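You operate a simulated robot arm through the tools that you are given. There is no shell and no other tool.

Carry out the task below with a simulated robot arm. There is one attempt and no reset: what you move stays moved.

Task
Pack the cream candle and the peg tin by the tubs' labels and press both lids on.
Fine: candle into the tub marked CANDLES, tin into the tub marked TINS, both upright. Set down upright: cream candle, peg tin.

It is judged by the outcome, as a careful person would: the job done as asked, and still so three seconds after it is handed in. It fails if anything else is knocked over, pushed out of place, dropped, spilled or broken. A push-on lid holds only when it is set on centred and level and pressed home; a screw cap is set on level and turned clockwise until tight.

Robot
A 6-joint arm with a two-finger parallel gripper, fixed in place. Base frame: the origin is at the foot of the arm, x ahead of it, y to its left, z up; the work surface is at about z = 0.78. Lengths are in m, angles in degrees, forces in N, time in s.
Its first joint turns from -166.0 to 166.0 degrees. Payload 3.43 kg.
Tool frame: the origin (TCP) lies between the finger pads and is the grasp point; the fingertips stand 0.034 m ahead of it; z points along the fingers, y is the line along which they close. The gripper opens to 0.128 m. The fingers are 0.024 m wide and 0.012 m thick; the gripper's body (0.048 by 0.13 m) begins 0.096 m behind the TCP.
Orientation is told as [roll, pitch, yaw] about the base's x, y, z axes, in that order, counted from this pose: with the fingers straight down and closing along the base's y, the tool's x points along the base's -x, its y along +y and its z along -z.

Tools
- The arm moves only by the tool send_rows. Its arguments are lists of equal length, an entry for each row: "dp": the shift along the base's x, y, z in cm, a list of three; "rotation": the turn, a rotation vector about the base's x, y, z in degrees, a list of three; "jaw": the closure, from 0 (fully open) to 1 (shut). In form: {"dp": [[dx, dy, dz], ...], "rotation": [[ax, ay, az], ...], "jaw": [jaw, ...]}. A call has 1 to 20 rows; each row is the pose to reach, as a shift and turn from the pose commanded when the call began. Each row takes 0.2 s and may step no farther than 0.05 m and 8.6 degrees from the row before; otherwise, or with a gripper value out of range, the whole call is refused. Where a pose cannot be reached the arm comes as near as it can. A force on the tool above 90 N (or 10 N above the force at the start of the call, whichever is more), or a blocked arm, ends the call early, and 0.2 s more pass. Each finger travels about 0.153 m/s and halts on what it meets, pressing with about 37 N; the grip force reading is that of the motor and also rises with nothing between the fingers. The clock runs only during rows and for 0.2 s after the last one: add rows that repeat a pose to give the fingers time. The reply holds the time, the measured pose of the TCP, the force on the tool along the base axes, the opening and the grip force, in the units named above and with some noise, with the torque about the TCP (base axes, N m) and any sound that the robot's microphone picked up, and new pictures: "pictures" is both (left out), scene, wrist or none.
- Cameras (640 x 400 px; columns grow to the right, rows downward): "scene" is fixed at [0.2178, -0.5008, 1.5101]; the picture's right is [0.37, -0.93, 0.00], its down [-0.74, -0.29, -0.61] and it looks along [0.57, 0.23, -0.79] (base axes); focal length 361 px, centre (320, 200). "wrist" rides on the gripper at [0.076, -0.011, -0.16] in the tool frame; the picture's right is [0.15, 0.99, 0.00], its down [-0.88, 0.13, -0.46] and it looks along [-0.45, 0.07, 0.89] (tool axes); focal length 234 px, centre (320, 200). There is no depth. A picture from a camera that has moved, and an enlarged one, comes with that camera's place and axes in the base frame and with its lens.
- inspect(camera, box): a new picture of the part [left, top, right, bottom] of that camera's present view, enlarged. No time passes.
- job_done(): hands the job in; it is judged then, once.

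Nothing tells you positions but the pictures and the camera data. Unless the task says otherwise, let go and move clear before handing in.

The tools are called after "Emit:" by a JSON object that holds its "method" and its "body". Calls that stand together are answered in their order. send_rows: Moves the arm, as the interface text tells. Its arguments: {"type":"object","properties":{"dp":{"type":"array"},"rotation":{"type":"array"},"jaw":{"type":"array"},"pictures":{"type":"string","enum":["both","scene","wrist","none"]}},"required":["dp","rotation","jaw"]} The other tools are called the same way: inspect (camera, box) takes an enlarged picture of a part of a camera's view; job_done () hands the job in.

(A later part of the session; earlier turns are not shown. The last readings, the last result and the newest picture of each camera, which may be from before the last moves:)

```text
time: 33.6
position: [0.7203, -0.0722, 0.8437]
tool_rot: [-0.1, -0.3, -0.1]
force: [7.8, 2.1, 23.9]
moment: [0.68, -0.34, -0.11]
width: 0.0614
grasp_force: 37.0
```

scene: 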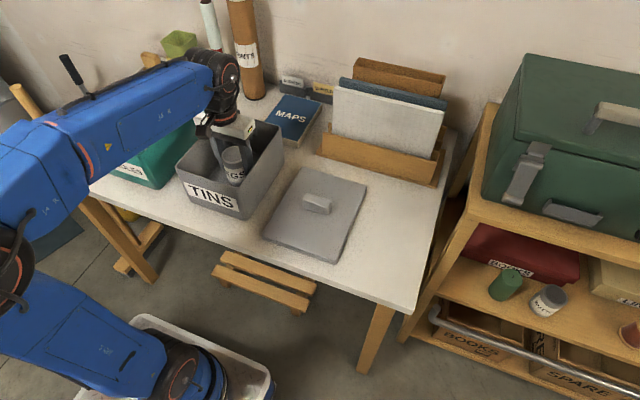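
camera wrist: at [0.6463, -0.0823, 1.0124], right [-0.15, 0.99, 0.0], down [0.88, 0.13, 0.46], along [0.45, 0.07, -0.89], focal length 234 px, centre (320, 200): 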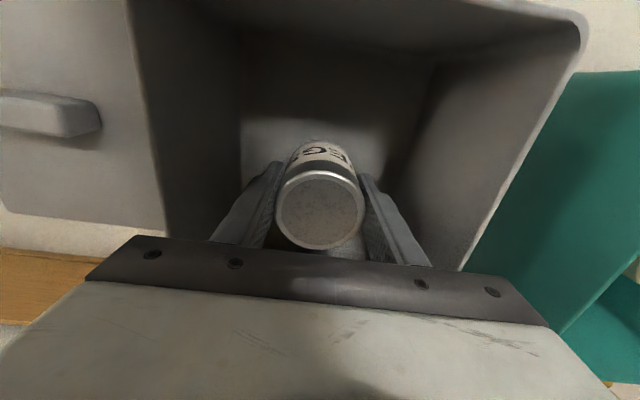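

Floor contact. I ease off 1 mm and open the jaws.

Emit:
{"method": "send_rows", "body": {"dp": [[0, 0, 0.1], [0, 0, 0.1], [0, 0, 0.1], [0, 0, 0.1], [0, 0, 0.1], [0, 0, 0.1], [0, 0, 0.1]], "rotation": [[0, 0, 0], [0, 0, 0], [0, 0, 0], [0, 0, 0], [0, 0, 0], [0, 0, 0], [0, 0, 0]], "jaw": [0.65, 0.65, 0.52, 0.45, 0.38, 0.34, 0.34], "pictures": "both"}}

```text
time: 35.2
position: [0.7205, -0.072, 0.843]
tool_rot: [0.0, -0.1, -0.1]
force: [-0.7, 0.1, -0.2]
moment: [-0.01, -0.03, 0.0]
width: 0.0845
grasp_force: 0.0
camera wrist: at [0.6455, -0.0824, 1.0023], right [-0.15, 0.99, 0.0], down [0.88, 0.13, 0.46], along [0.45, 0.07, -0.89], focal length 234 px, centre (320, 200)
```

scene: 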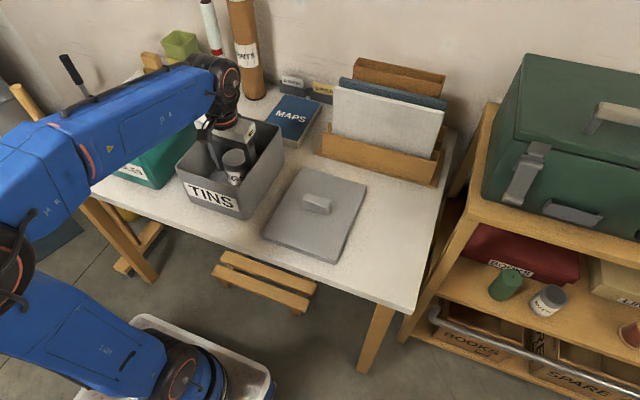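
wrist: 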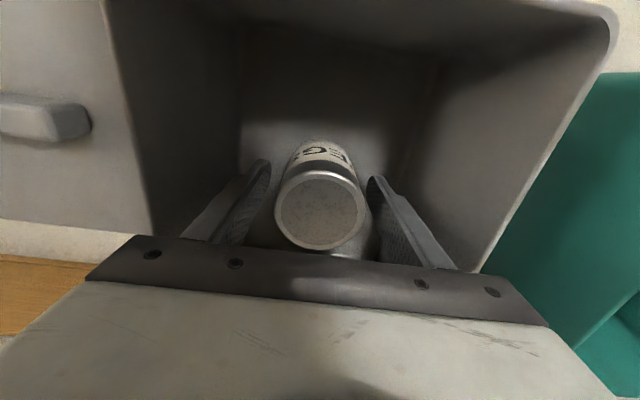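

The tin stands free in the tub. I rise straight up and check.

Emit:
{"method": "send_rows", "body": {"dp": [[0, 0, 1], [0, 0, 4], [0, 0, 8], [0, 0, 12], [0, 0, 16], [0, 0, 17.4], [0, 0, 17.4]], "rotation": [[0, 0, 0], [0, 0, 0], [0, 0, 0], [0, 0, 0], [0, 0, 0], [0, 0, 0], [0, 0, 0]], "jaw": [0.34, 0.34, 0.34, 0.34, 0.34, 0.34, 0.34], "pictures": "both"}}

Emit:
{"method": "inspect", "body": {"camera": "wrist", "box": [80, 0, 430, 240]}}

```text
time: 36.8
position: [0.7168, -0.0714, 1.0208]
tool_rot: [-0.2, 0.0, -0.1]
force: [0.2, -0.5, 0.0]
moment: [0.01, 0.02, 0.03]
width: 0.0844
grasp_force: 0.1
camera wrist: at [0.6431, -0.0816, 1.1785], right [-0.15, 0.99, 0.0], down [0.88, 0.13, 0.46], along [0.45, 0.07, -0.89], focal length 234 px, centre (320, 200)
```

scene: 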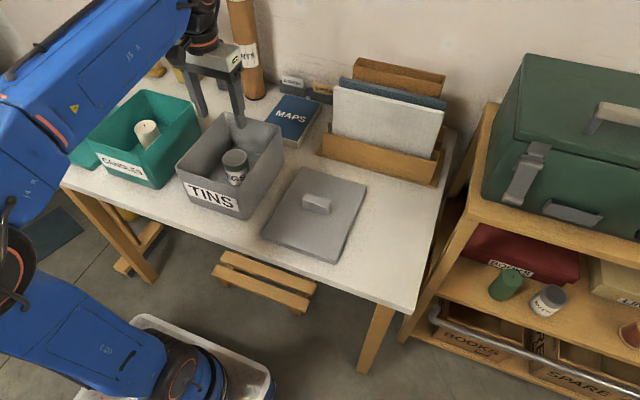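
wrist: 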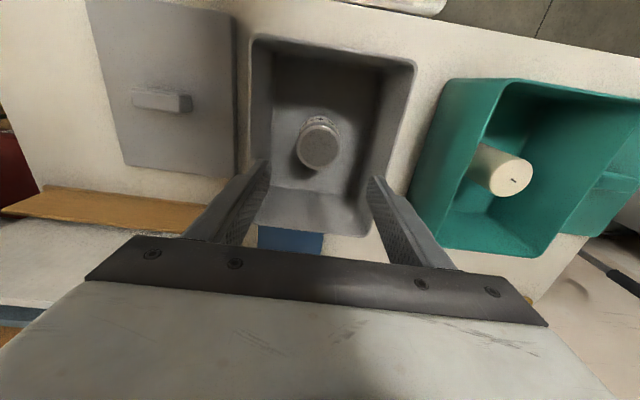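

```text
1.67 times, centred on (255, 120) of wrist
camera zoom: at [0.6431, -0.0816, 1.1785], right [-0.15, 0.99, 0.0], down [0.88, 0.13, 0.46], along [0.45, 0.07, -0.89], focal length 390 px, centre (428, 333)
```

zoom: 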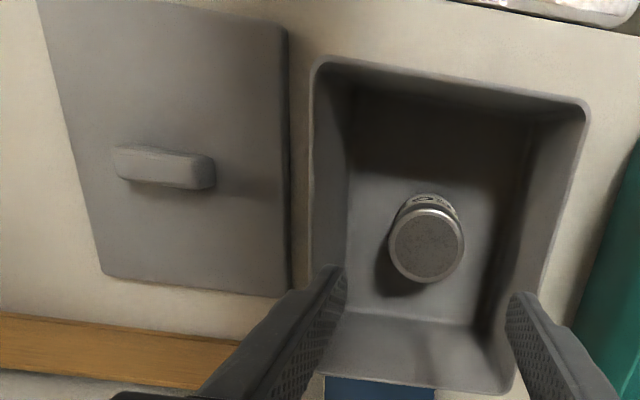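

Both items stand upright in the right tubs; grey rim centre is near (0.720, -0.072). Next I go over the grey lid's handle.

Emit:
{"method": "send_rows", "body": {"dp": [[-0.4, -4.6, 0], [-0.8, -9.2, 0], [-1.2, -13.8, 0], [-1.6, -18.4, 0], [-2, -22.7, 0], [-2, -22.7, -4.5], [-2, -22.7, -9], [-2, -22.7, -9]], "rotation": [[0, 0, 0], [0, 0, 0], [0, 0, 0], [0, 0, 0], [0, 0, 0], [0, 0, 0], [0, 0, 0], [0, 0, 0]], "jaw": [0.2, 0.1, 0.1, 0.1, 0.1, 0.1, 0.1, 0.1], "pictures": "both"}}

Emit:
{"method": "inspect", "body": {"camera": "wrist", "box": [200, 20, 460, 240]}}

```text
time: 38.6
position: [0.7006, -0.3003, 0.9276]
tool_rot: [-0.1, -0.1, -0.1]
force: [-0.1, -0.3, 0.4]
moment: [0.02, 0.01, -0.01]
width: 0.1153
grasp_force: 0.1
camera wrist: at [0.6258, -0.3105, 1.087], right [-0.15, 0.99, 0.0], down [0.88, 0.13, 0.46], along [0.45, 0.07, -0.89], focal length 234 px, centre (320, 200)
```

scene: 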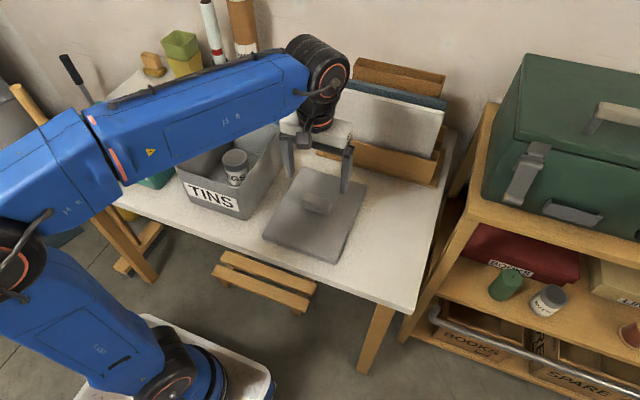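
wrist: 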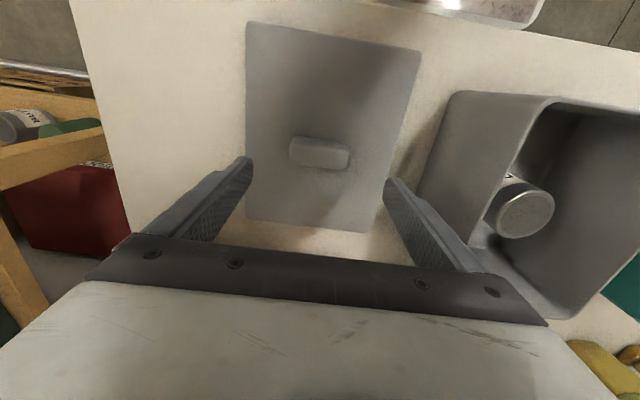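

```text
1.82 times, centred on (330, 130) of wrist
camera zoom: at [0.6258, -0.3105, 1.087], right [-0.15, 0.99, 0.0], down [0.88, 0.13, 0.46], along [0.45, 0.07, -0.89], focal length 426 px, centre (302, 327)
```

zoom: 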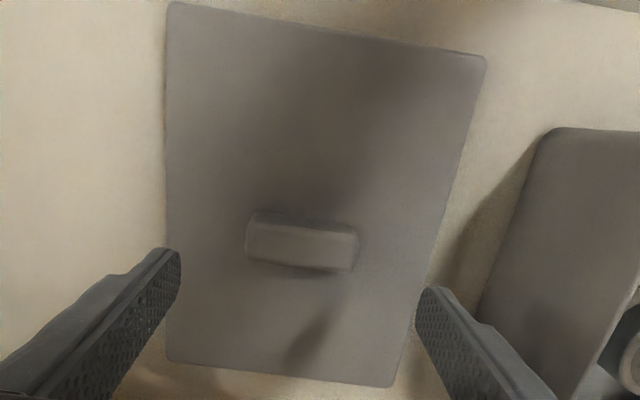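

The lid measures x 0.585–0.8155 and y -0.390 to -0.207, so the gripper is right over the handle. I descend and close on the handle ends.

Emit:
{"method": "send_rows", "body": {"dp": [[0, 0, -3], [0, 0, -6], [0, 0, -8], [0, 0, -8.8], [0, 0, -8.8]], "rotation": [[0, 0, 0], [0, 0, 0], [0, 0, 0], [0, 0, 0], [0, 0, 0]], "jaw": [0.1, 0.1, 0.1, 0.1, 0.1], "pictures": "both"}}

Emit:
{"method": "inspect", "body": {"camera": "wrist", "box": [180, 80, 460, 260]}}

Emit:
{"method": "inspect", "body": {"camera": "scene", "box": [250, 100, 410, 270]}}

```text
time: 39.8
position: [0.6991, -0.2988, 0.8386]
tool_rot: [0.0, -0.1, -0.1]
force: [-0.8, 0.4, -0.2]
moment: [-0.01, 0.0, -0.01]
width: 0.1154
grasp_force: 0.1
camera wrist: at [0.6252, -0.3098, 0.9974], right [-0.15, 0.99, 0.0], down [0.88, 0.13, 0.46], along [0.45, 0.07, -0.89], focal length 234 px, centre (320, 200)
```

scene: 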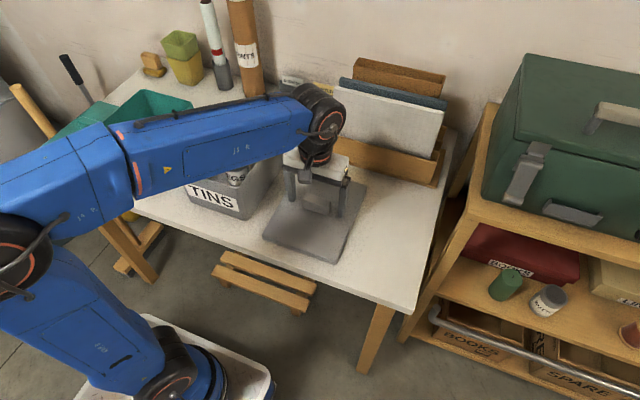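
wrist: 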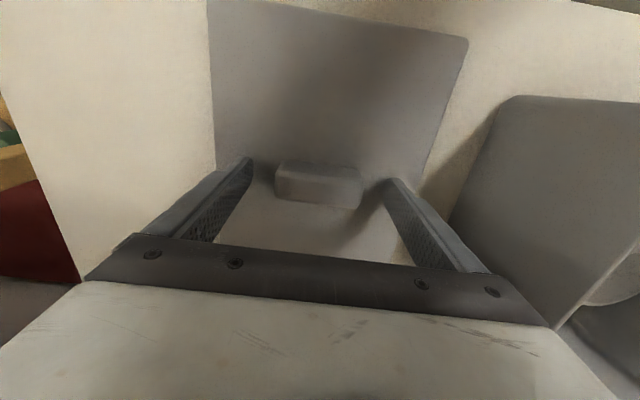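

```text
2.22 times, centred on (320, 170) of wrist
camera zoom: at [0.6252, -0.3098, 0.9974], right [-0.15, 0.99, 0.0], down [0.88, 0.13, 0.46], along [0.45, 0.07, -0.89], focal length 520 px, centre (320, 267)
```

zoom: 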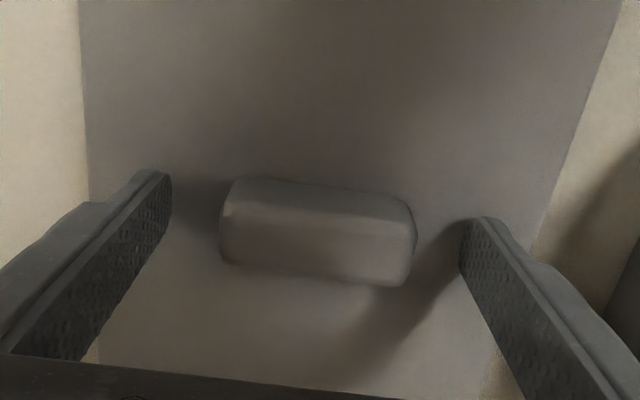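

```text
2.35 times, centred on (330, 185) of scene
camera zoom: at [0.2178, -0.5008, 1.5101], right [0.37, -0.93, 0.0], down [-0.74, -0.29, -0.61], along [0.57, 0.23, -0.79], focal length 849 px, centre (296, 235)
```

zoom: 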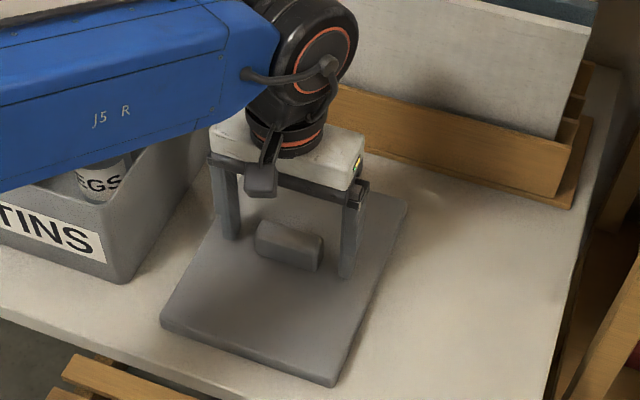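

The handle is centred between the fingers. I close on it.

Emit:
{"method": "send_rows", "body": {"dp": [[0, 0, 0], [0, 0, 0], [0, 0, 0], [0, 0, 0], [0, 0, 0], [0, 0, 0]], "rotation": [[0, 0, 0], [0, 0, 0], [0, 0, 0], [0, 0, 0], [0, 0, 0], [0, 0, 0]], "jaw": [0.25, 0.4, 0.5, 0.6, 0.65, 0.65], "pictures": "both"}}

```text
time: 41.2
position: [0.6996, -0.2995, 0.8394]
tool_rot: [-0.2, -0.1, -0.1]
force: [-0.3, 0.3, -0.1]
moment: [0.0, -0.03, 0.02]
width: 0.0691
grasp_force: 37.0
camera wrist: at [0.6252, -0.3098, 0.9976], right [-0.15, 0.99, 0.0], down [0.88, 0.13, 0.46], along [0.45, 0.07, -0.89], focal length 234 px, centre (320, 200)
```

scene: 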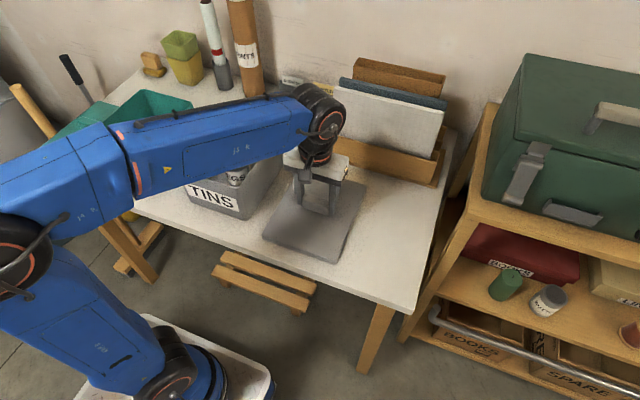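
wrist: 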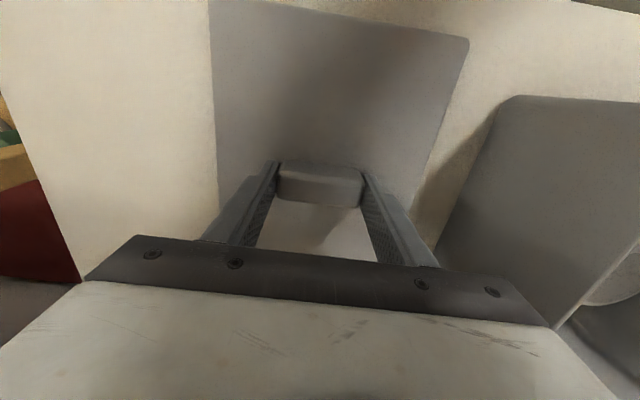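

The handle is gripped. I lift a little and check that the lid comes up level.

Emit:
{"method": "send_rows", "body": {"dp": [[0, 0, 1], [0, 0, 2.5], [0, 0, 5], [0, 0, 9], [0, 0, 13], [0, 0, 17], [0, 0, 17]], "rotation": [[0, 0, 0], [0, 0, 0], [0, 0, 0], [0, 0, 0], [0, 0, 0], [0, 0, 0], [0, 0, 0]], "jaw": [0.65, 0.65, 0.65, 0.65, 0.65, 0.65, 0.65], "pictures": "both"}}

Emit:
{"method": "inspect", "body": {"camera": "scene", "box": [180, 60, 420, 260]}}

```text
time: 42.8
position: [0.7014, -0.3001, 1.0115]
tool_rot: [-0.1, 0.1, -0.1]
force: [-0.3, 0.1, 0.3]
moment: [0.0, -0.02, 0.0]
width: 0.069
grasp_force: 36.9
camera wrist: at [0.6279, -0.3103, 1.1693], right [-0.15, 0.99, 0.0], down [0.88, 0.13, 0.46], along [0.45, 0.07, -0.89], focal length 234 px, centre (320, 200)
```

scene: 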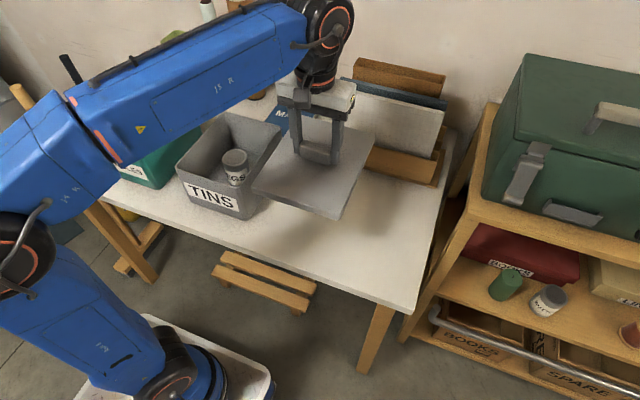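
wrist: 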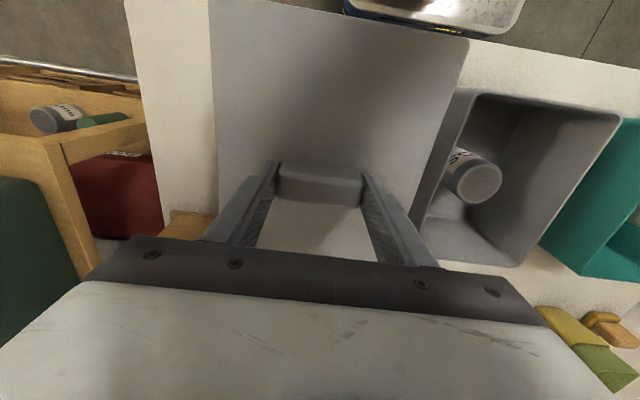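

```text
2.00 times, centred on (300, 160) of scene
camera zoom: at [0.2178, -0.5008, 1.5101], right [0.37, -0.93, 0.0], down [-0.74, -0.29, -0.61], along [0.57, 0.23, -0.79], focal length 721 px, centre (360, 280)
```

zoom: 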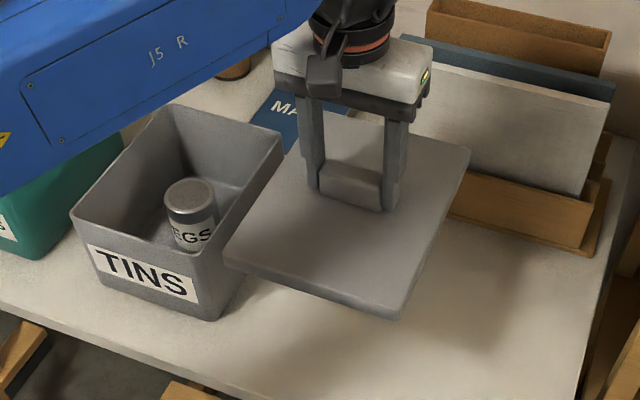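

The lid is level in the grip. I move it over the TINS tub, staying above the rim.

Emit:
{"method": "send_rows", "body": {"dp": [[0.4, 4.5, 0], [0.8, 9, 0], [1.2, 13.5, 0], [1.6, 18, 0], [2.03, 22.0, 0], [2.03, 22.75, 0], [2.03, 22.75, 0], [2.03, 22.75, 0]], "rotation": [[0, 0, 0], [0, 0, 0], [0, 0, 0], [0, 0, 0], [0, 0, 0], [0, 0, 0], [0, 0, 0], [0, 0, 0]], "jaw": [0.65, 0.65, 0.65, 0.65, 0.65, 0.65, 0.65, 0.65], "pictures": "both"}}

Emit:
{"method": "inspect", "body": {"camera": "scene", "box": [160, 40, 320, 230]}}

Emit:
{"method": "inspect", "body": {"camera": "wrist", "box": [180, 0, 500, 240]}}

```text
time: 44.6
position: [0.7211, -0.0712, 1.0087]
tool_rot: [-0.1, -0.2, -0.1]
force: [0.1, 0.5, -0.8]
moment: [-0.06, -0.04, 0.0]
width: 0.0691
grasp_force: 37.1
camera wrist: at [0.6462, -0.0811, 1.1673], right [-0.15, 0.99, 0.0], down [0.88, 0.13, 0.46], along [0.45, 0.07, -0.89], focal length 234 px, centre (320, 200)
```

scene: 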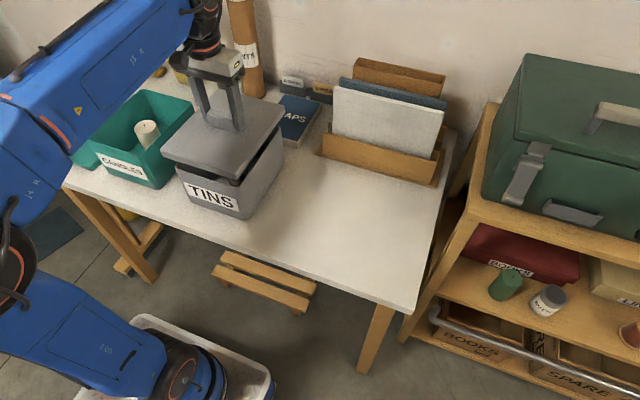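
wrist: 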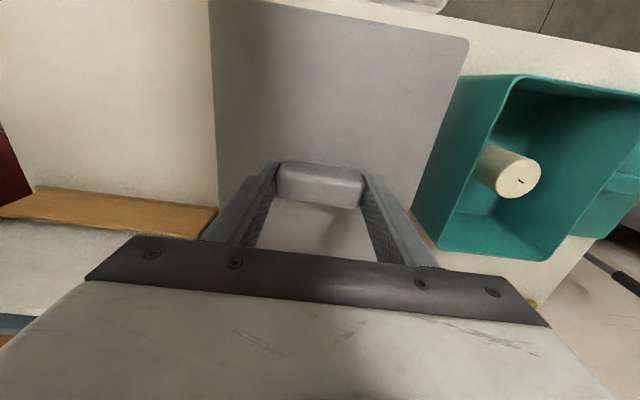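

```text
2.11 times, centred on (240, 135) of scene
camera zoom: at [0.2178, -0.5008, 1.5101], right [0.37, -0.93, 0.0], down [-0.74, -0.29, -0.61], along [0.57, 0.23, -0.79], focal length 759 px, centre (488, 337)
```

zoom: 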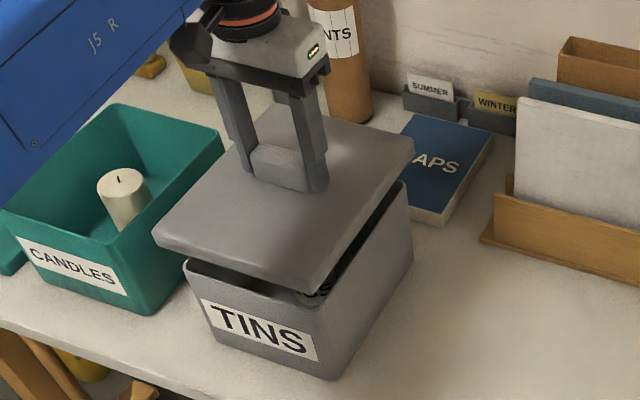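

```text
1.67 times, centred on (340, 120) of wrist
camera zoom: at [0.6462, -0.0811, 1.1673], right [-0.15, 0.99, 0.0], down [0.88, 0.13, 0.46], along [0.45, 0.07, -0.89], focal length 390 px, centre (287, 333)
```

zoom: 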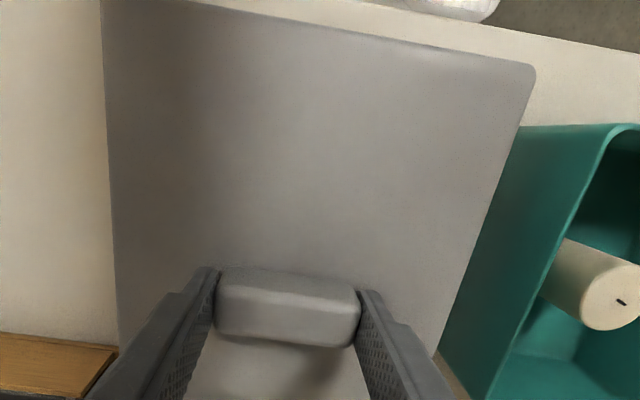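

It looks centred. I lower until the skirt is just above the rim, then check alignment again.

Emit:
{"method": "send_rows", "body": {"dp": [[0, 0, -1], [0, 0, -2], [0, 0, -3], [0, 0, -3.3], [0, 0, -3.3]], "rotation": [[0, 0, 0], [0, 0, 0], [0, 0, 0], [0, 0, 0], [0, 0, 0]], "jaw": [0.65, 0.65, 0.65, 0.65, 0.65], "pictures": "scene"}}

Emit:
{"method": "inspect", "body": {"camera": "scene", "box": [160, 90, 300, 230]}}

```text
time: 45.8
position: [0.7219, -0.0722, 0.9763]
tool_rot: [-0.1, -0.1, -0.1]
force: [-0.5, -0.9, -1.1]
moment: [-0.05, -0.02, 0.0]
width: 0.069
grasp_force: 37.4
```

scene: 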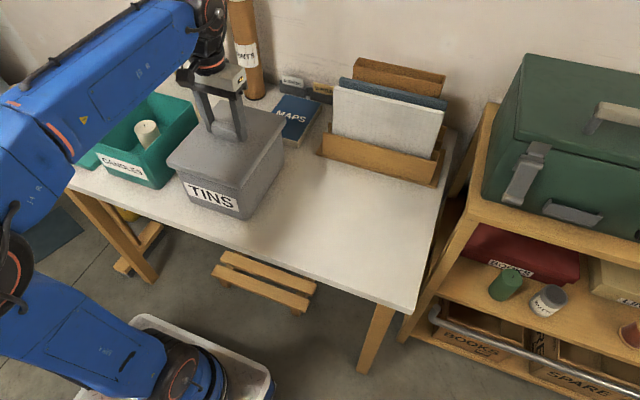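

```text
2.86 times, centred on (230, 160) of scene
camera zoom: at [0.2178, -0.5008, 1.5101], right [0.37, -0.93, 0.0], down [-0.74, -0.29, -0.61], along [0.57, 0.23, -0.79], focal length 1030 px, centre (577, 314)
```

zoom: 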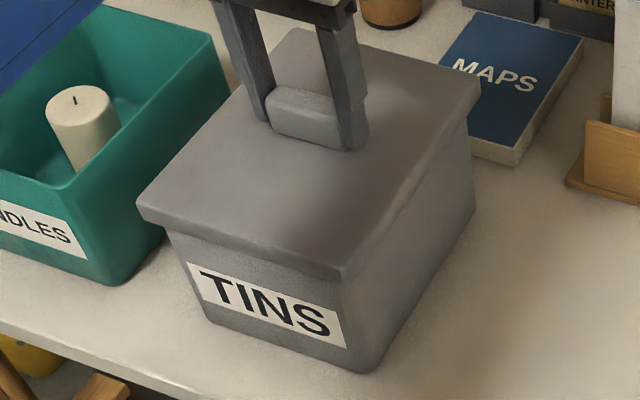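

The skirt sits just at the rim and looks aligned. I lower in small steps, watching force and torque.

Emit:
{"method": "send_rows", "body": {"dp": [[0, 0, -0.2], [0, 0, -0.4], [0, 0, -0.6], [0, 0, -0.6]], "rotation": [[0, 0, 0], [0, 0, 0], [0, 0, 0], [0, 0, 0]], "jaw": [0.65, 0.65, 0.65, 0.65], "pictures": "none"}}

```text
time: 46.8
position: [0.7212, -0.073, 0.9711]
tool_rot: [-0.1, -0.1, -0.2]
force: [0.5, -0.1, -1.0]
moment: [0.0, 0.0, 0.0]
width: 0.0691
grasp_force: 37.0
```

Emit:
{"method": "send_rows", "body": {"dp": [[0, 0, -0.2], [0, 0, -0.4], [0, 0, -0.4]], "rotation": [[0, 0, 0], [0, 0, 0], [0, 0, 0]], "jaw": [0.65, 0.65, 0.65], "pictures": "none"}}

```text
time: 47.6
position: [0.7208, -0.0727, 0.9662]
tool_rot: [-0.1, 0.0, -0.1]
force: [0.3, 0.3, -1.6]
moment: [-0.01, -0.01, -0.01]
width: 0.0689
grasp_force: 36.7
```

Emit:
{"method": "send_rows", "body": {"dp": [[0, 0, -0.2], [0, 0, -0.4], [0, 0, -0.4]], "rotation": [[0, 0, 0], [0, 0, 0], [0, 0, 0]], "jaw": [0.65, 0.65, 0.65], "pictures": "scene"}}

Emit:
{"method": "inspect", "body": {"camera": "scene", "box": [160, 90, 300, 230]}}

```text
time: 48.4
position: [0.7215, -0.0727, 0.9612]
tool_rot: [0.0, -0.1, -0.1]
force: [-0.1, 0.0, -0.2]
moment: [0.0, -0.02, 0.0]
width: 0.0693
grasp_force: 37.1
```

scene: 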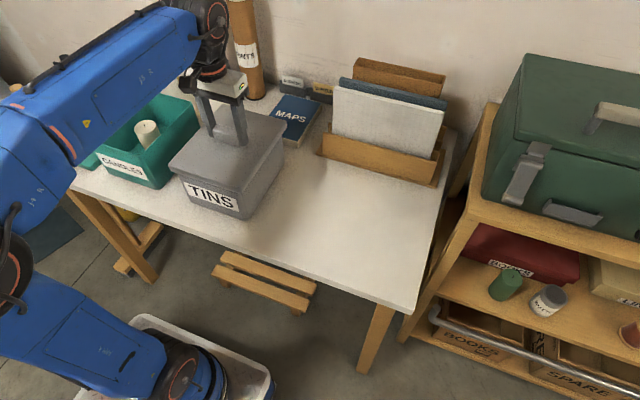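

```text
2.86 times, centred on (230, 160) of scene
camera zoom: at [0.2178, -0.5008, 1.5101], right [0.37, -0.93, 0.0], down [-0.74, -0.29, -0.61], along [0.57, 0.23, -0.79], focal length 1030 px, centre (577, 314)
```

zoom: 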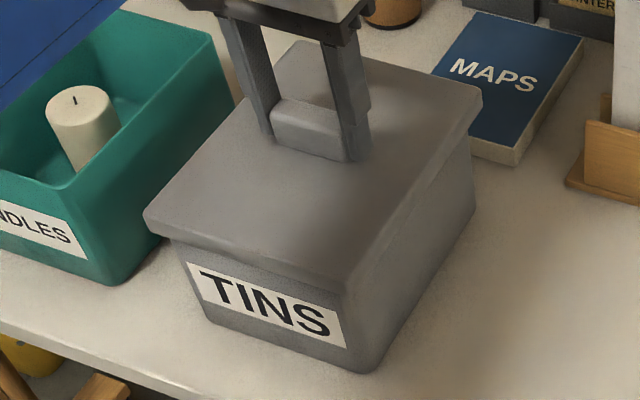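

No contact force yet, and the lid appears to be sliding down over the rim evenly. I continue.

Emit:
{"method": "send_rows", "body": {"dp": [[0, 0, -0.15], [0, 0, -0.3], [0, 0, -0.3]], "rotation": [[0, 0, 0], [0, 0, 0], [0, 0, 0]], "jaw": [0.65, 0.65, 0.65], "pictures": "none"}}

```text
time: 49.2
position: [0.7217, -0.0721, 0.959]
tool_rot: [-0.2, 0.0, -0.2]
force: [0.6, 0.7, -0.6]
moment: [0.01, 0.04, 0.0]
width: 0.0693
grasp_force: 36.9
```

Emit:
{"method": "send_rows", "body": {"dp": [[0, 0, -0.15], [0, 0, -0.3], [0, 0, -0.3]], "rotation": [[0, 0, 0], [0, 0, 0], [0, 0, 0]], "jaw": [0.65, 0.65, 0.65], "pictures": "none"}}

```text
time: 50.0
position: [0.7199, -0.0706, 0.9538]
tool_rot: [-0.2, -0.1, -0.1]
force: [0.2, -0.5, -0.6]
moment: [-0.05, -0.02, 0.0]
width: 0.0688
grasp_force: 37.1
```

Emit:
{"method": "send_rows", "body": {"dp": [[0, 0, -0.15], [0, 0, -0.3], [0, 0, -0.3]], "rotation": [[0, 0, 0], [0, 0, 0], [0, 0, 0]], "jaw": [0.65, 0.65, 0.65], "pictures": "scene"}}

Emit:
{"method": "inspect", "body": {"camera": "scene", "box": [160, 90, 300, 230]}}

```text
time: 50.8
position: [0.7203, -0.0709, 0.9544]
tool_rot: [-0.1, -0.2, -0.1]
force: [10.9, 0.6, 32.7]
moment: [0.16, -0.36, -0.02]
width: 0.0692
grasp_force: 37.5
```

scene: 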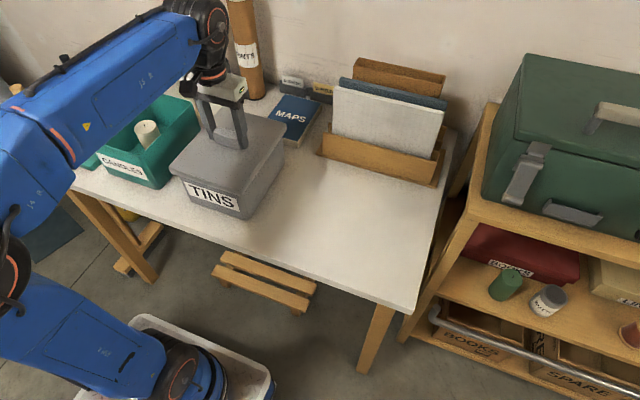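

```text
2.86 times, centred on (230, 160) of scene
camera zoom: at [0.2178, -0.5008, 1.5101], right [0.37, -0.93, 0.0], down [-0.74, -0.29, -0.61], along [0.57, 0.23, -0.79], focal length 1030 px, centre (577, 314)
```

zoom: 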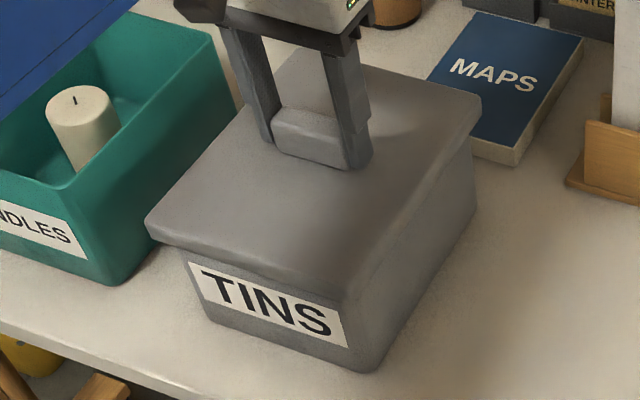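

The lid has met the rim (33 N). I press a little further and watch for any sound or movement.

Emit:
{"method": "send_rows", "body": {"dp": [[0, 0, -0.1], [0, 0, -0.2], [0, 0, -0.2]], "rotation": [[0, 0, 0], [0, 0, 0], [0, 0, 0]], "jaw": [0.65, 0.65, 0.65], "pictures": "none"}}

```text
time: 51.6
position: [0.7191, -0.0715, 0.9521]
tool_rot: [-0.2, -0.1, -0.1]
force: [10.9, -1.6, 40.1]
moment: [0.05, -0.3, -0.07]
width: 0.069
grasp_force: 37.2
```

No click yet. I ease off, release the handle and look at how the lid is lying before pressing from above.

Emit:
{"method": "send_rows", "body": {"dp": [[0, 0, 0.2], [0, 0, 0.35], [0, 0, 0.35], [0, 0, 0.35], [0, 0, 0.35], [0, 0, 0.35]], "rotation": [[0, 0, 0], [0, 0, 0], [0, 0, 0], [0, 0, 0], [0, 0, 0], [0, 0, 0]], "jaw": [0.65, 0.55, 0.45, 0.3, 0.25, 0.25], "pictures": "both"}}

Emit:
{"method": "send_rows", "body": {"dp": [[0, 0, 1], [0, 0, 4], [0, 0, 8], [0, 0, 8]], "rotation": [[0, 0, 0], [0, 0, 0], [0, 0, 0], [0, 0, 0]], "jaw": [0.25, 0.25, 0.25, 0.25], "pictures": "both"}}

Emit:
{"method": "inspect", "body": {"camera": "wrist", "box": [180, 0, 500, 240]}}

Emit:
{"method": "inspect", "body": {"camera": "scene", "box": [160, 90, 300, 230]}}

```text
time: 53.0
position: [0.7206, -0.0721, 0.9548]
tool_rot: [-0.2, 0.0, -0.1]
force: [-0.2, 0.1, -0.1]
moment: [-0.02, 0.03, 0.02]
width: 0.0961
grasp_force: 0.0
heard: snap
camera wrist: at [0.6452, -0.0827, 1.1129], right [-0.15, 0.99, 0.0], down [0.88, 0.13, 0.46], along [0.45, 0.07, -0.89], focal length 234 px, centre (320, 200)
```

scene: 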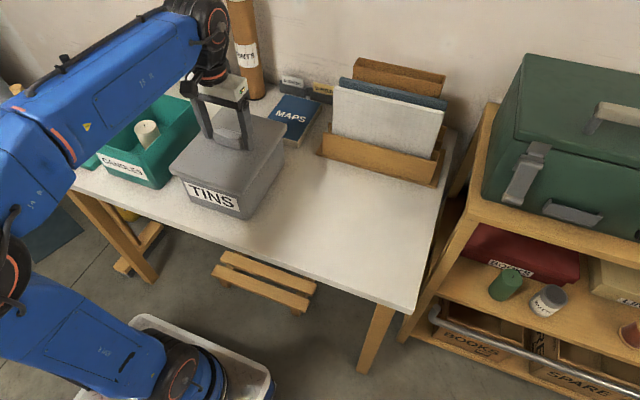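
wrist: 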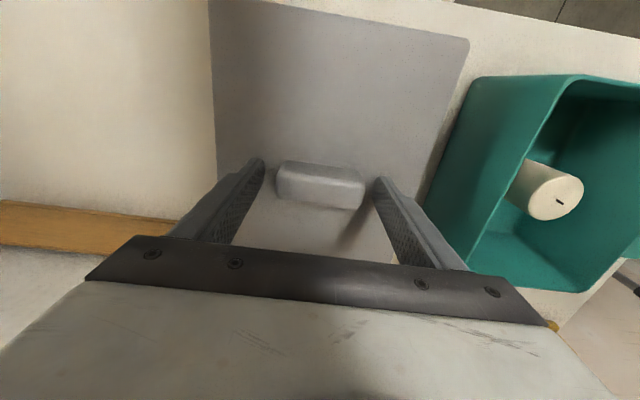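

```text
time: 54.0
position: [0.7207, -0.0702, 1.0365]
tool_rot: [-0.1, 0.1, -0.1]
force: [-1.0, 0.2, 0.6]
moment: [0.01, 0.02, 0.02]
width: 0.0961
grasp_force: 0.0
camera wrist: at [0.6462, -0.0808, 1.1956], right [-0.15, 0.99, 0.0], down [0.88, 0.13, 0.46], along [0.45, 0.07, -0.89], focal length 234 px, centre (320, 200)
```

scene: 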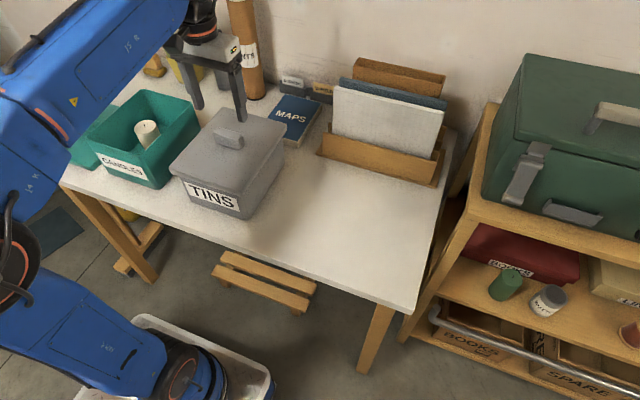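
wrist: 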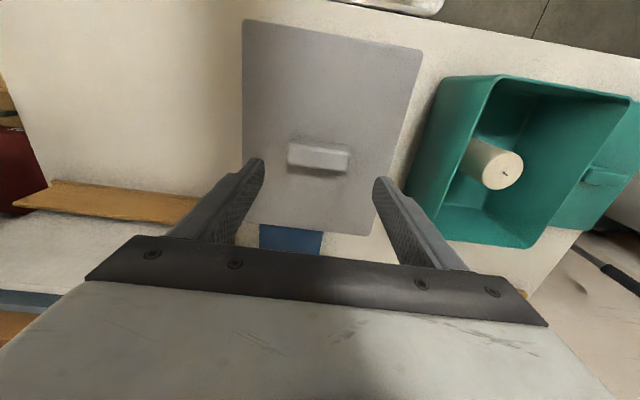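

```text
1.67 times, centred on (340, 120) of wrist
camera zoom: at [0.6462, -0.0808, 1.1956], right [-0.15, 0.99, 0.0], down [0.88, 0.13, 0.46], along [0.45, 0.07, -0.89], focal length 390 px, centre (287, 333)
```

zoom: 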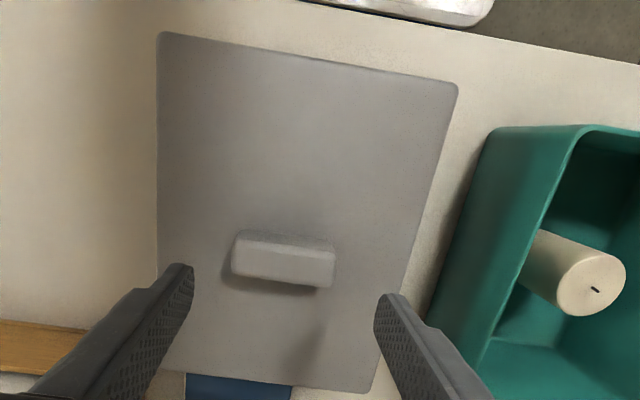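

```text
2.86 times, centred on (230, 160) of scene
camera zoom: at [0.2178, -0.5008, 1.5101], right [0.37, -0.93, 0.0], down [-0.74, -0.29, -0.61], along [0.57, 0.23, -0.79], focal length 1030 px, centre (577, 314)
```

zoom: 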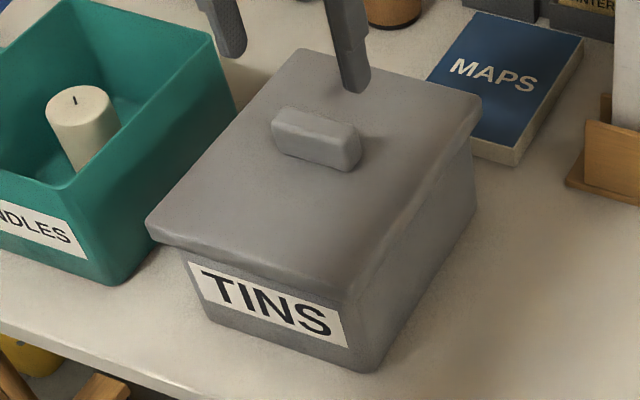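

A snap was heard and the lid lies level and centred (x 0.604–0.834, y -0.164 to 0.018). To be sure it is home, I'll close the jaws and press on the handle's top at the centre.

Emit:
{"method": "send_rows", "body": {"dp": [[0, 0, 0], [0, 0, 0], [0, 0, 0], [0, 0, 0], [0, 0, -2], [0, 0, -4], [0, 0, -4.7], [0, 0, -4.7]], "rotation": [[0, 0, 0], [0, 0, 0], [0, 0, 0], [0, 0, 0], [0, 0, 0], [0, 0, 0], [0, 0, 0], [0, 0, 0]], "jaw": [0.5, 0.8, 1, 1, 1, 1, 1, 1], "pictures": "both"}}

```text
time: 55.8
position: [0.7181, -0.0715, 0.989]
tool_rot: [-0.1, 0.0, -0.1]
force: [0.1, -1.0, -0.7]
moment: [0.01, 0.01, -0.01]
width: 0.0001
grasp_force: 32.3
camera wrist: at [0.6453, -0.0823, 1.1477], right [-0.15, 0.99, 0.0], down [0.88, 0.13, 0.46], along [0.45, 0.07, -0.89], focal length 234 px, centre (320, 200)
```

scene: 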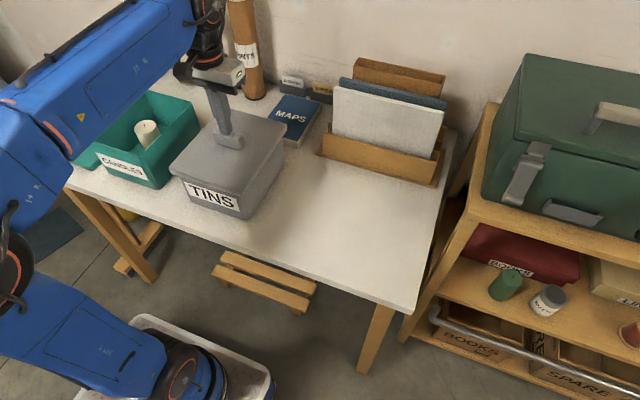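
wrist: 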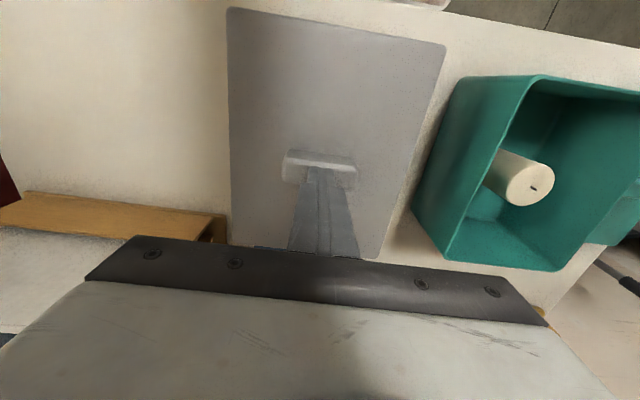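

The closed fingertips are just over the handle. I press down gradually.

Emit:
{"method": "send_rows", "body": {"dp": [[0, 0, -0.2], [0, 0, -0.4], [0, 0, -0.4]], "rotation": [[0, 0, 0], [0, 0, 0], [0, 0, 0]], "jaw": [1, 1, 1], "pictures": "none"}}

Emit:
{"method": "send_rows", "body": {"dp": [[0, 0, -0.15], [0, 0, -0.3], [0, 0, -0.3]], "rotation": [[0, 0, 0], [0, 0, 0], [0, 0, 0]], "jaw": [1, 1, 1], "pictures": "none"}}

```text
time: 56.6
position: [0.7202, -0.0718, 0.986]
tool_rot: [-0.1, -0.2, -0.1]
force: [7.4, -3.4, 26.5]
moment: [-0.12, -0.15, -0.02]
width: 0.0001
grasp_force: 32.9
```

```text
time: 57.4
position: [0.7193, -0.0711, 0.9861]
tool_rot: [-0.1, -0.3, -0.1]
force: [9.5, -7.1, 76.8]
moment: [-0.22, -0.01, 0.01]
width: 0.0
grasp_force: 33.1
```

The lid took 77 N with no further give, so it is home. I rise and travel over to the teal lid, opening the jaws.

Emit:
{"method": "send_rows", "body": {"dp": [[0, 0, 1], [0, 0, 4], [0, 0, 6], [0, 4.5, 6], [0, 9, 6], [0, 13.5, 6], [0, 18, 6], [0, 22.5, 6], [0, 27, 6], [0, 31.5, 6], [0, 36, 6], [0, 40.5, 6], [-0.1, 45, 6], [-0.2, 47.9, 6], [-0.2, 47.9, 2], [-0.2, 47.9, -2], [-0.2, 47.9, -5], [-0.2, 47.9, -5]], "rotation": [[0, 0, 0], [0, 0, 0], [0, 0, 0], [0, 0, 0], [0, 0, 0], [0, 0, 0], [0, 0, 0], [0, 0, 0], [0, 0, 0], [0, 0, 0], [0, 0, 0], [0, 0, 0], [0, 0, 0], [0, 0, 0], [0, 0, 0], [0, 0, 0], [0, 0, 0], [0, 0, 0]], "jaw": [1, 1, 1, 0.8, 0.6, 0.4, 0.2, 0.1, 0.1, 0.1, 0.1, 0.1, 0.1, 0.1, 0.1, 0.1, 0.1, 0.1], "pictures": "both"}}

Emit:
{"method": "inspect", "body": {"camera": "wrist", "box": [200, 20, 460, 240]}}

```text
time: 61.2
position: [0.7164, 0.4091, 0.9296]
tool_rot: [-0.1, -0.1, -0.1]
force: [-0.1, -0.1, -0.2]
moment: [-0.01, 0.0, 0.01]
width: 0.115
grasp_force: 0.0
camera wrist: at [0.6414, 0.3985, 1.0892], right [-0.15, 0.99, 0.0], down [0.88, 0.13, 0.46], along [0.45, 0.07, -0.89], focal length 234 px, centre (320, 200)
```

scene: 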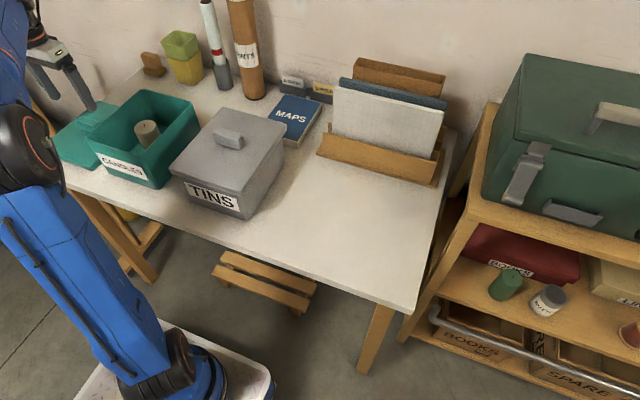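
wrist: 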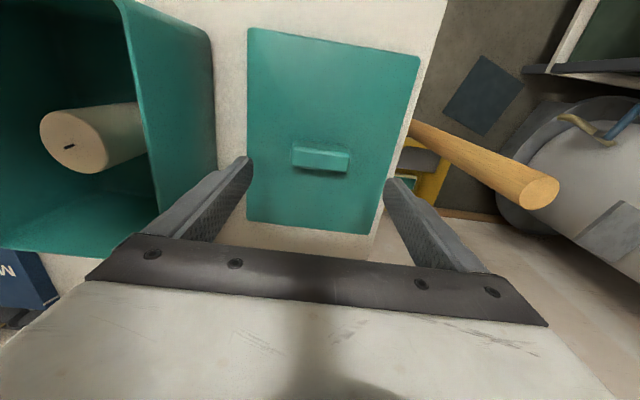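

```text
1.82 times, centred on (330, 130) of wrist
camera zoom: at [0.6414, 0.3985, 1.0892], right [-0.15, 0.99, 0.0], down [0.88, 0.13, 0.46], along [0.45, 0.07, -0.89], focal length 426 px, centre (302, 327)
```

zoom: 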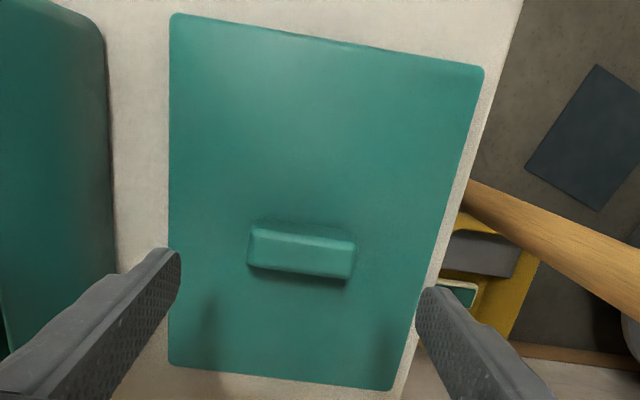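

The teal lid centre reads about (0.7215, 0.409), 3 mm beyond the gripper in x. I correct and descend onto the handle.

Emit:
{"method": "send_rows", "body": {"dp": [[0.3, 0.15, -2], [0.3, 0.15, -5], [0.3, 0.15, -8], [0.3, 0.15, -9.15], [0.3, 0.15, -9.15]], "rotation": [[0, 0, 0], [0, 0, 0], [0, 0, 0], [0, 0, 0], [0, 0, 0]], "jaw": [0.1, 0.1, 0.1, 0.1, 0.1], "pictures": "both"}}

Emit:
{"method": "inspect", "body": {"camera": "wrist", "box": [180, 80, 460, 260]}}

```text
time: 62.4
position: [0.7206, 0.4088, 0.8413]
tool_rot: [0.0, 0.0, -0.1]
force: [-0.1, 0.4, -0.1]
moment: [0.02, -0.01, 0.02]
width: 0.1153
grasp_force: 0.0
camera wrist: at [0.6466, 0.3989, 0.9996], right [-0.15, 0.99, 0.0], down [0.88, 0.13, 0.46], along [0.45, 0.07, -0.89], focal length 234 px, centre (320, 200)
```

scene: 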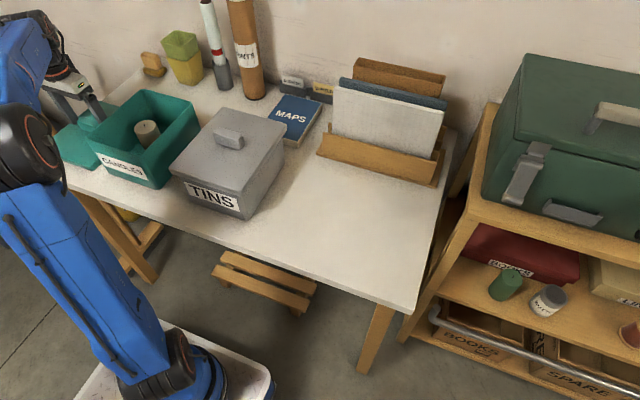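
wrist: 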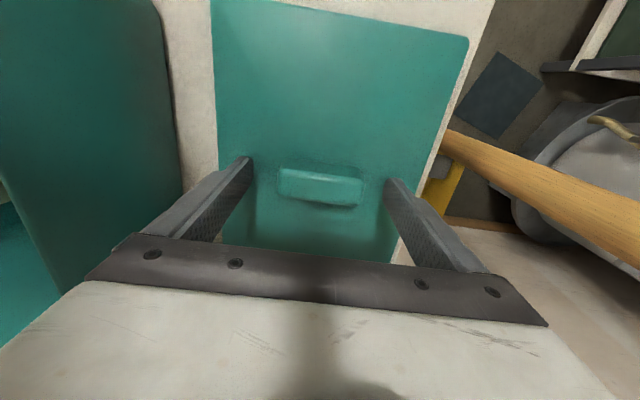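

```text
2.22 times, centred on (320, 170) of wrist
camera zoom: at [0.6466, 0.3989, 0.9996], right [-0.15, 0.99, 0.0], down [0.88, 0.13, 0.46], along [0.45, 0.07, -0.89], focal length 520 px, centre (320, 267)
```

zoom: 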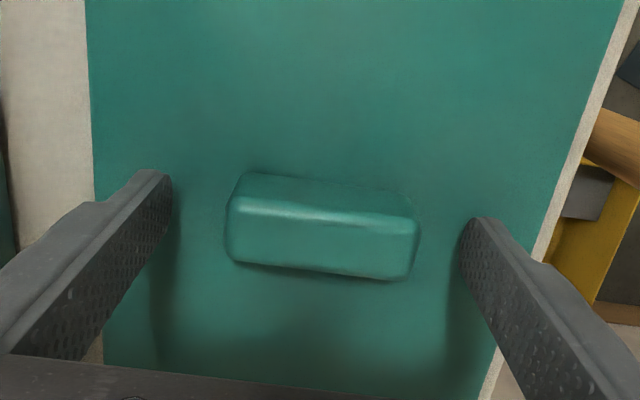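

The handle is about 2 mm nearer than the finger centres. I adjust that and close.

Emit:
{"method": "send_rows", "body": {"dp": [[-0.2, 0.1, 0], [-0.2, 0.1, 0], [-0.2, 0.1, 0], [-0.2, 0.1, 0], [-0.2, 0.1, 0], [-0.2, 0.1, 0], [-0.2, 0.1, 0]], "rotation": [[0, 0, 0], [0, 0, 0], [0, 0, 0], [0, 0, 0], [0, 0, 0], [0, 0, 0], [0, 0, 0]], "jaw": [0.1, 0.25, 0.4, 0.5, 0.6, 0.65, 0.65], "pictures": "wrist"}}

Emit:
{"method": "inspect", "body": {"camera": "wrist", "box": [180, 0, 500, 240]}}

```text
time: 64.0
position: [0.7185, 0.409, 0.8403]
tool_rot: [-0.1, -0.1, -0.1]
force: [0.3, 0.2, 0.4]
moment: [0.02, 0.04, 0.02]
width: 0.0693
grasp_force: 37.1
camera wrist: at [0.6451, 0.3995, 0.9991], right [-0.15, 0.99, 0.0], down [0.88, 0.13, 0.46], along [0.45, 0.07, -0.89], focal length 234 px, centre (320, 200)
```

wrist: 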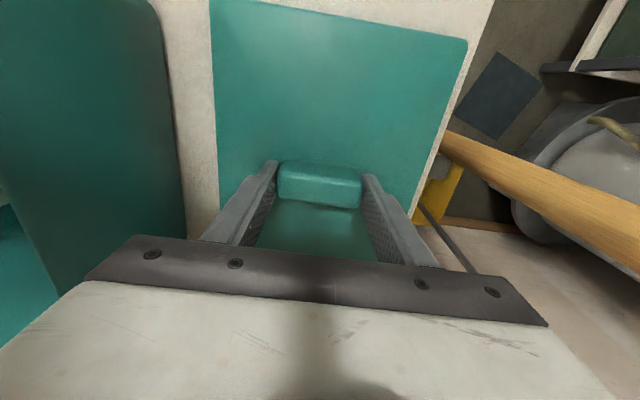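

```text
1.67 times, centred on (340, 120) of wrist
camera zoom: at [0.6451, 0.3995, 0.9991], right [-0.15, 0.99, 0.0], down [0.88, 0.13, 0.46], along [0.45, 0.07, -0.89], focal length 390 px, centre (287, 333)
```

zoom: 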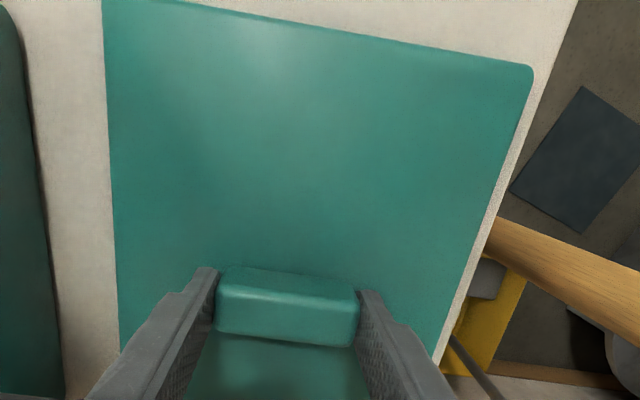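

The teal lid sits in the grip the same way the grey one did. I lift it clear of the rim height.

Emit:
{"method": "send_rows", "body": {"dp": [[0, 0, 1], [0, 0, 2.5], [0, 0, 5], [0, 0, 9], [0, 0, 13], [0, 0, 17], [0, 0, 17]], "rotation": [[0, 0, 0], [0, 0, 0], [0, 0, 0], [0, 0, 0], [0, 0, 0], [0, 0, 0], [0, 0, 0]], "jaw": [0.65, 0.65, 0.65, 0.65, 0.65, 0.65, 0.65], "pictures": "both"}}

Emit:
{"method": "inspect", "body": {"camera": "scene", "box": [20, 20, 220, 200]}}

```text
time: 65.6
position: [0.7179, 0.411, 1.0115]
tool_rot: [-0.1, -0.2, -0.1]
force: [0.3, 0.2, -0.8]
moment: [0.02, 0.01, -0.02]
width: 0.0692
grasp_force: 37.1
camera wrist: at [0.6434, 0.4002, 1.1699], right [-0.15, 0.99, 0.0], down [0.88, 0.13, 0.46], along [0.45, 0.07, -0.89], focal length 234 px, centre (320, 200)
```

scene: 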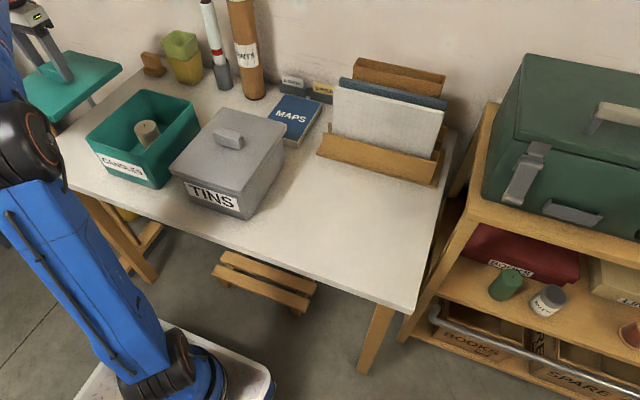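
wrist: 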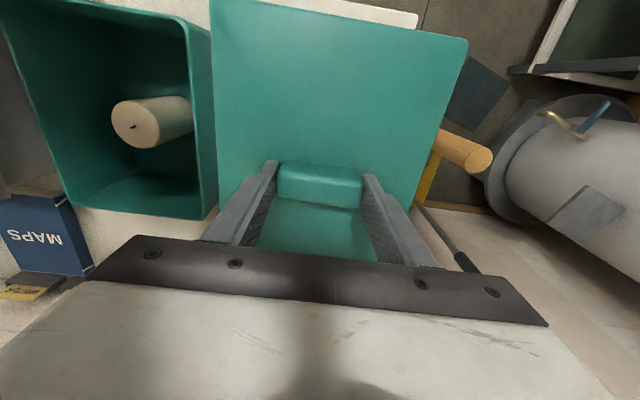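

```text
2.22 times, centred on (120, 110) of scene
camera zoom: at [0.2178, -0.5008, 1.5101], right [0.37, -0.93, 0.0], down [-0.74, -0.29, -0.61], along [0.57, 0.23, -0.79], focal length 802 px, centre (764, 400)
```

zoom: 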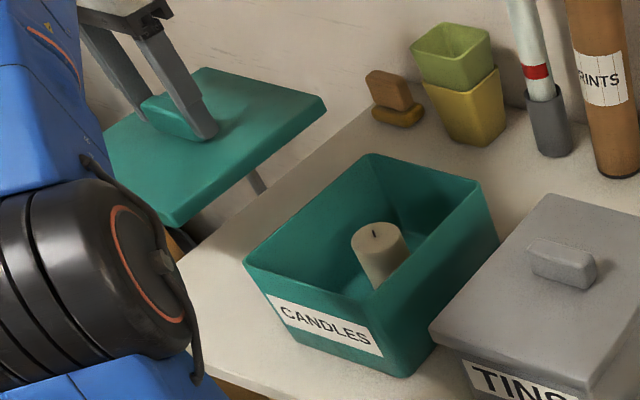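

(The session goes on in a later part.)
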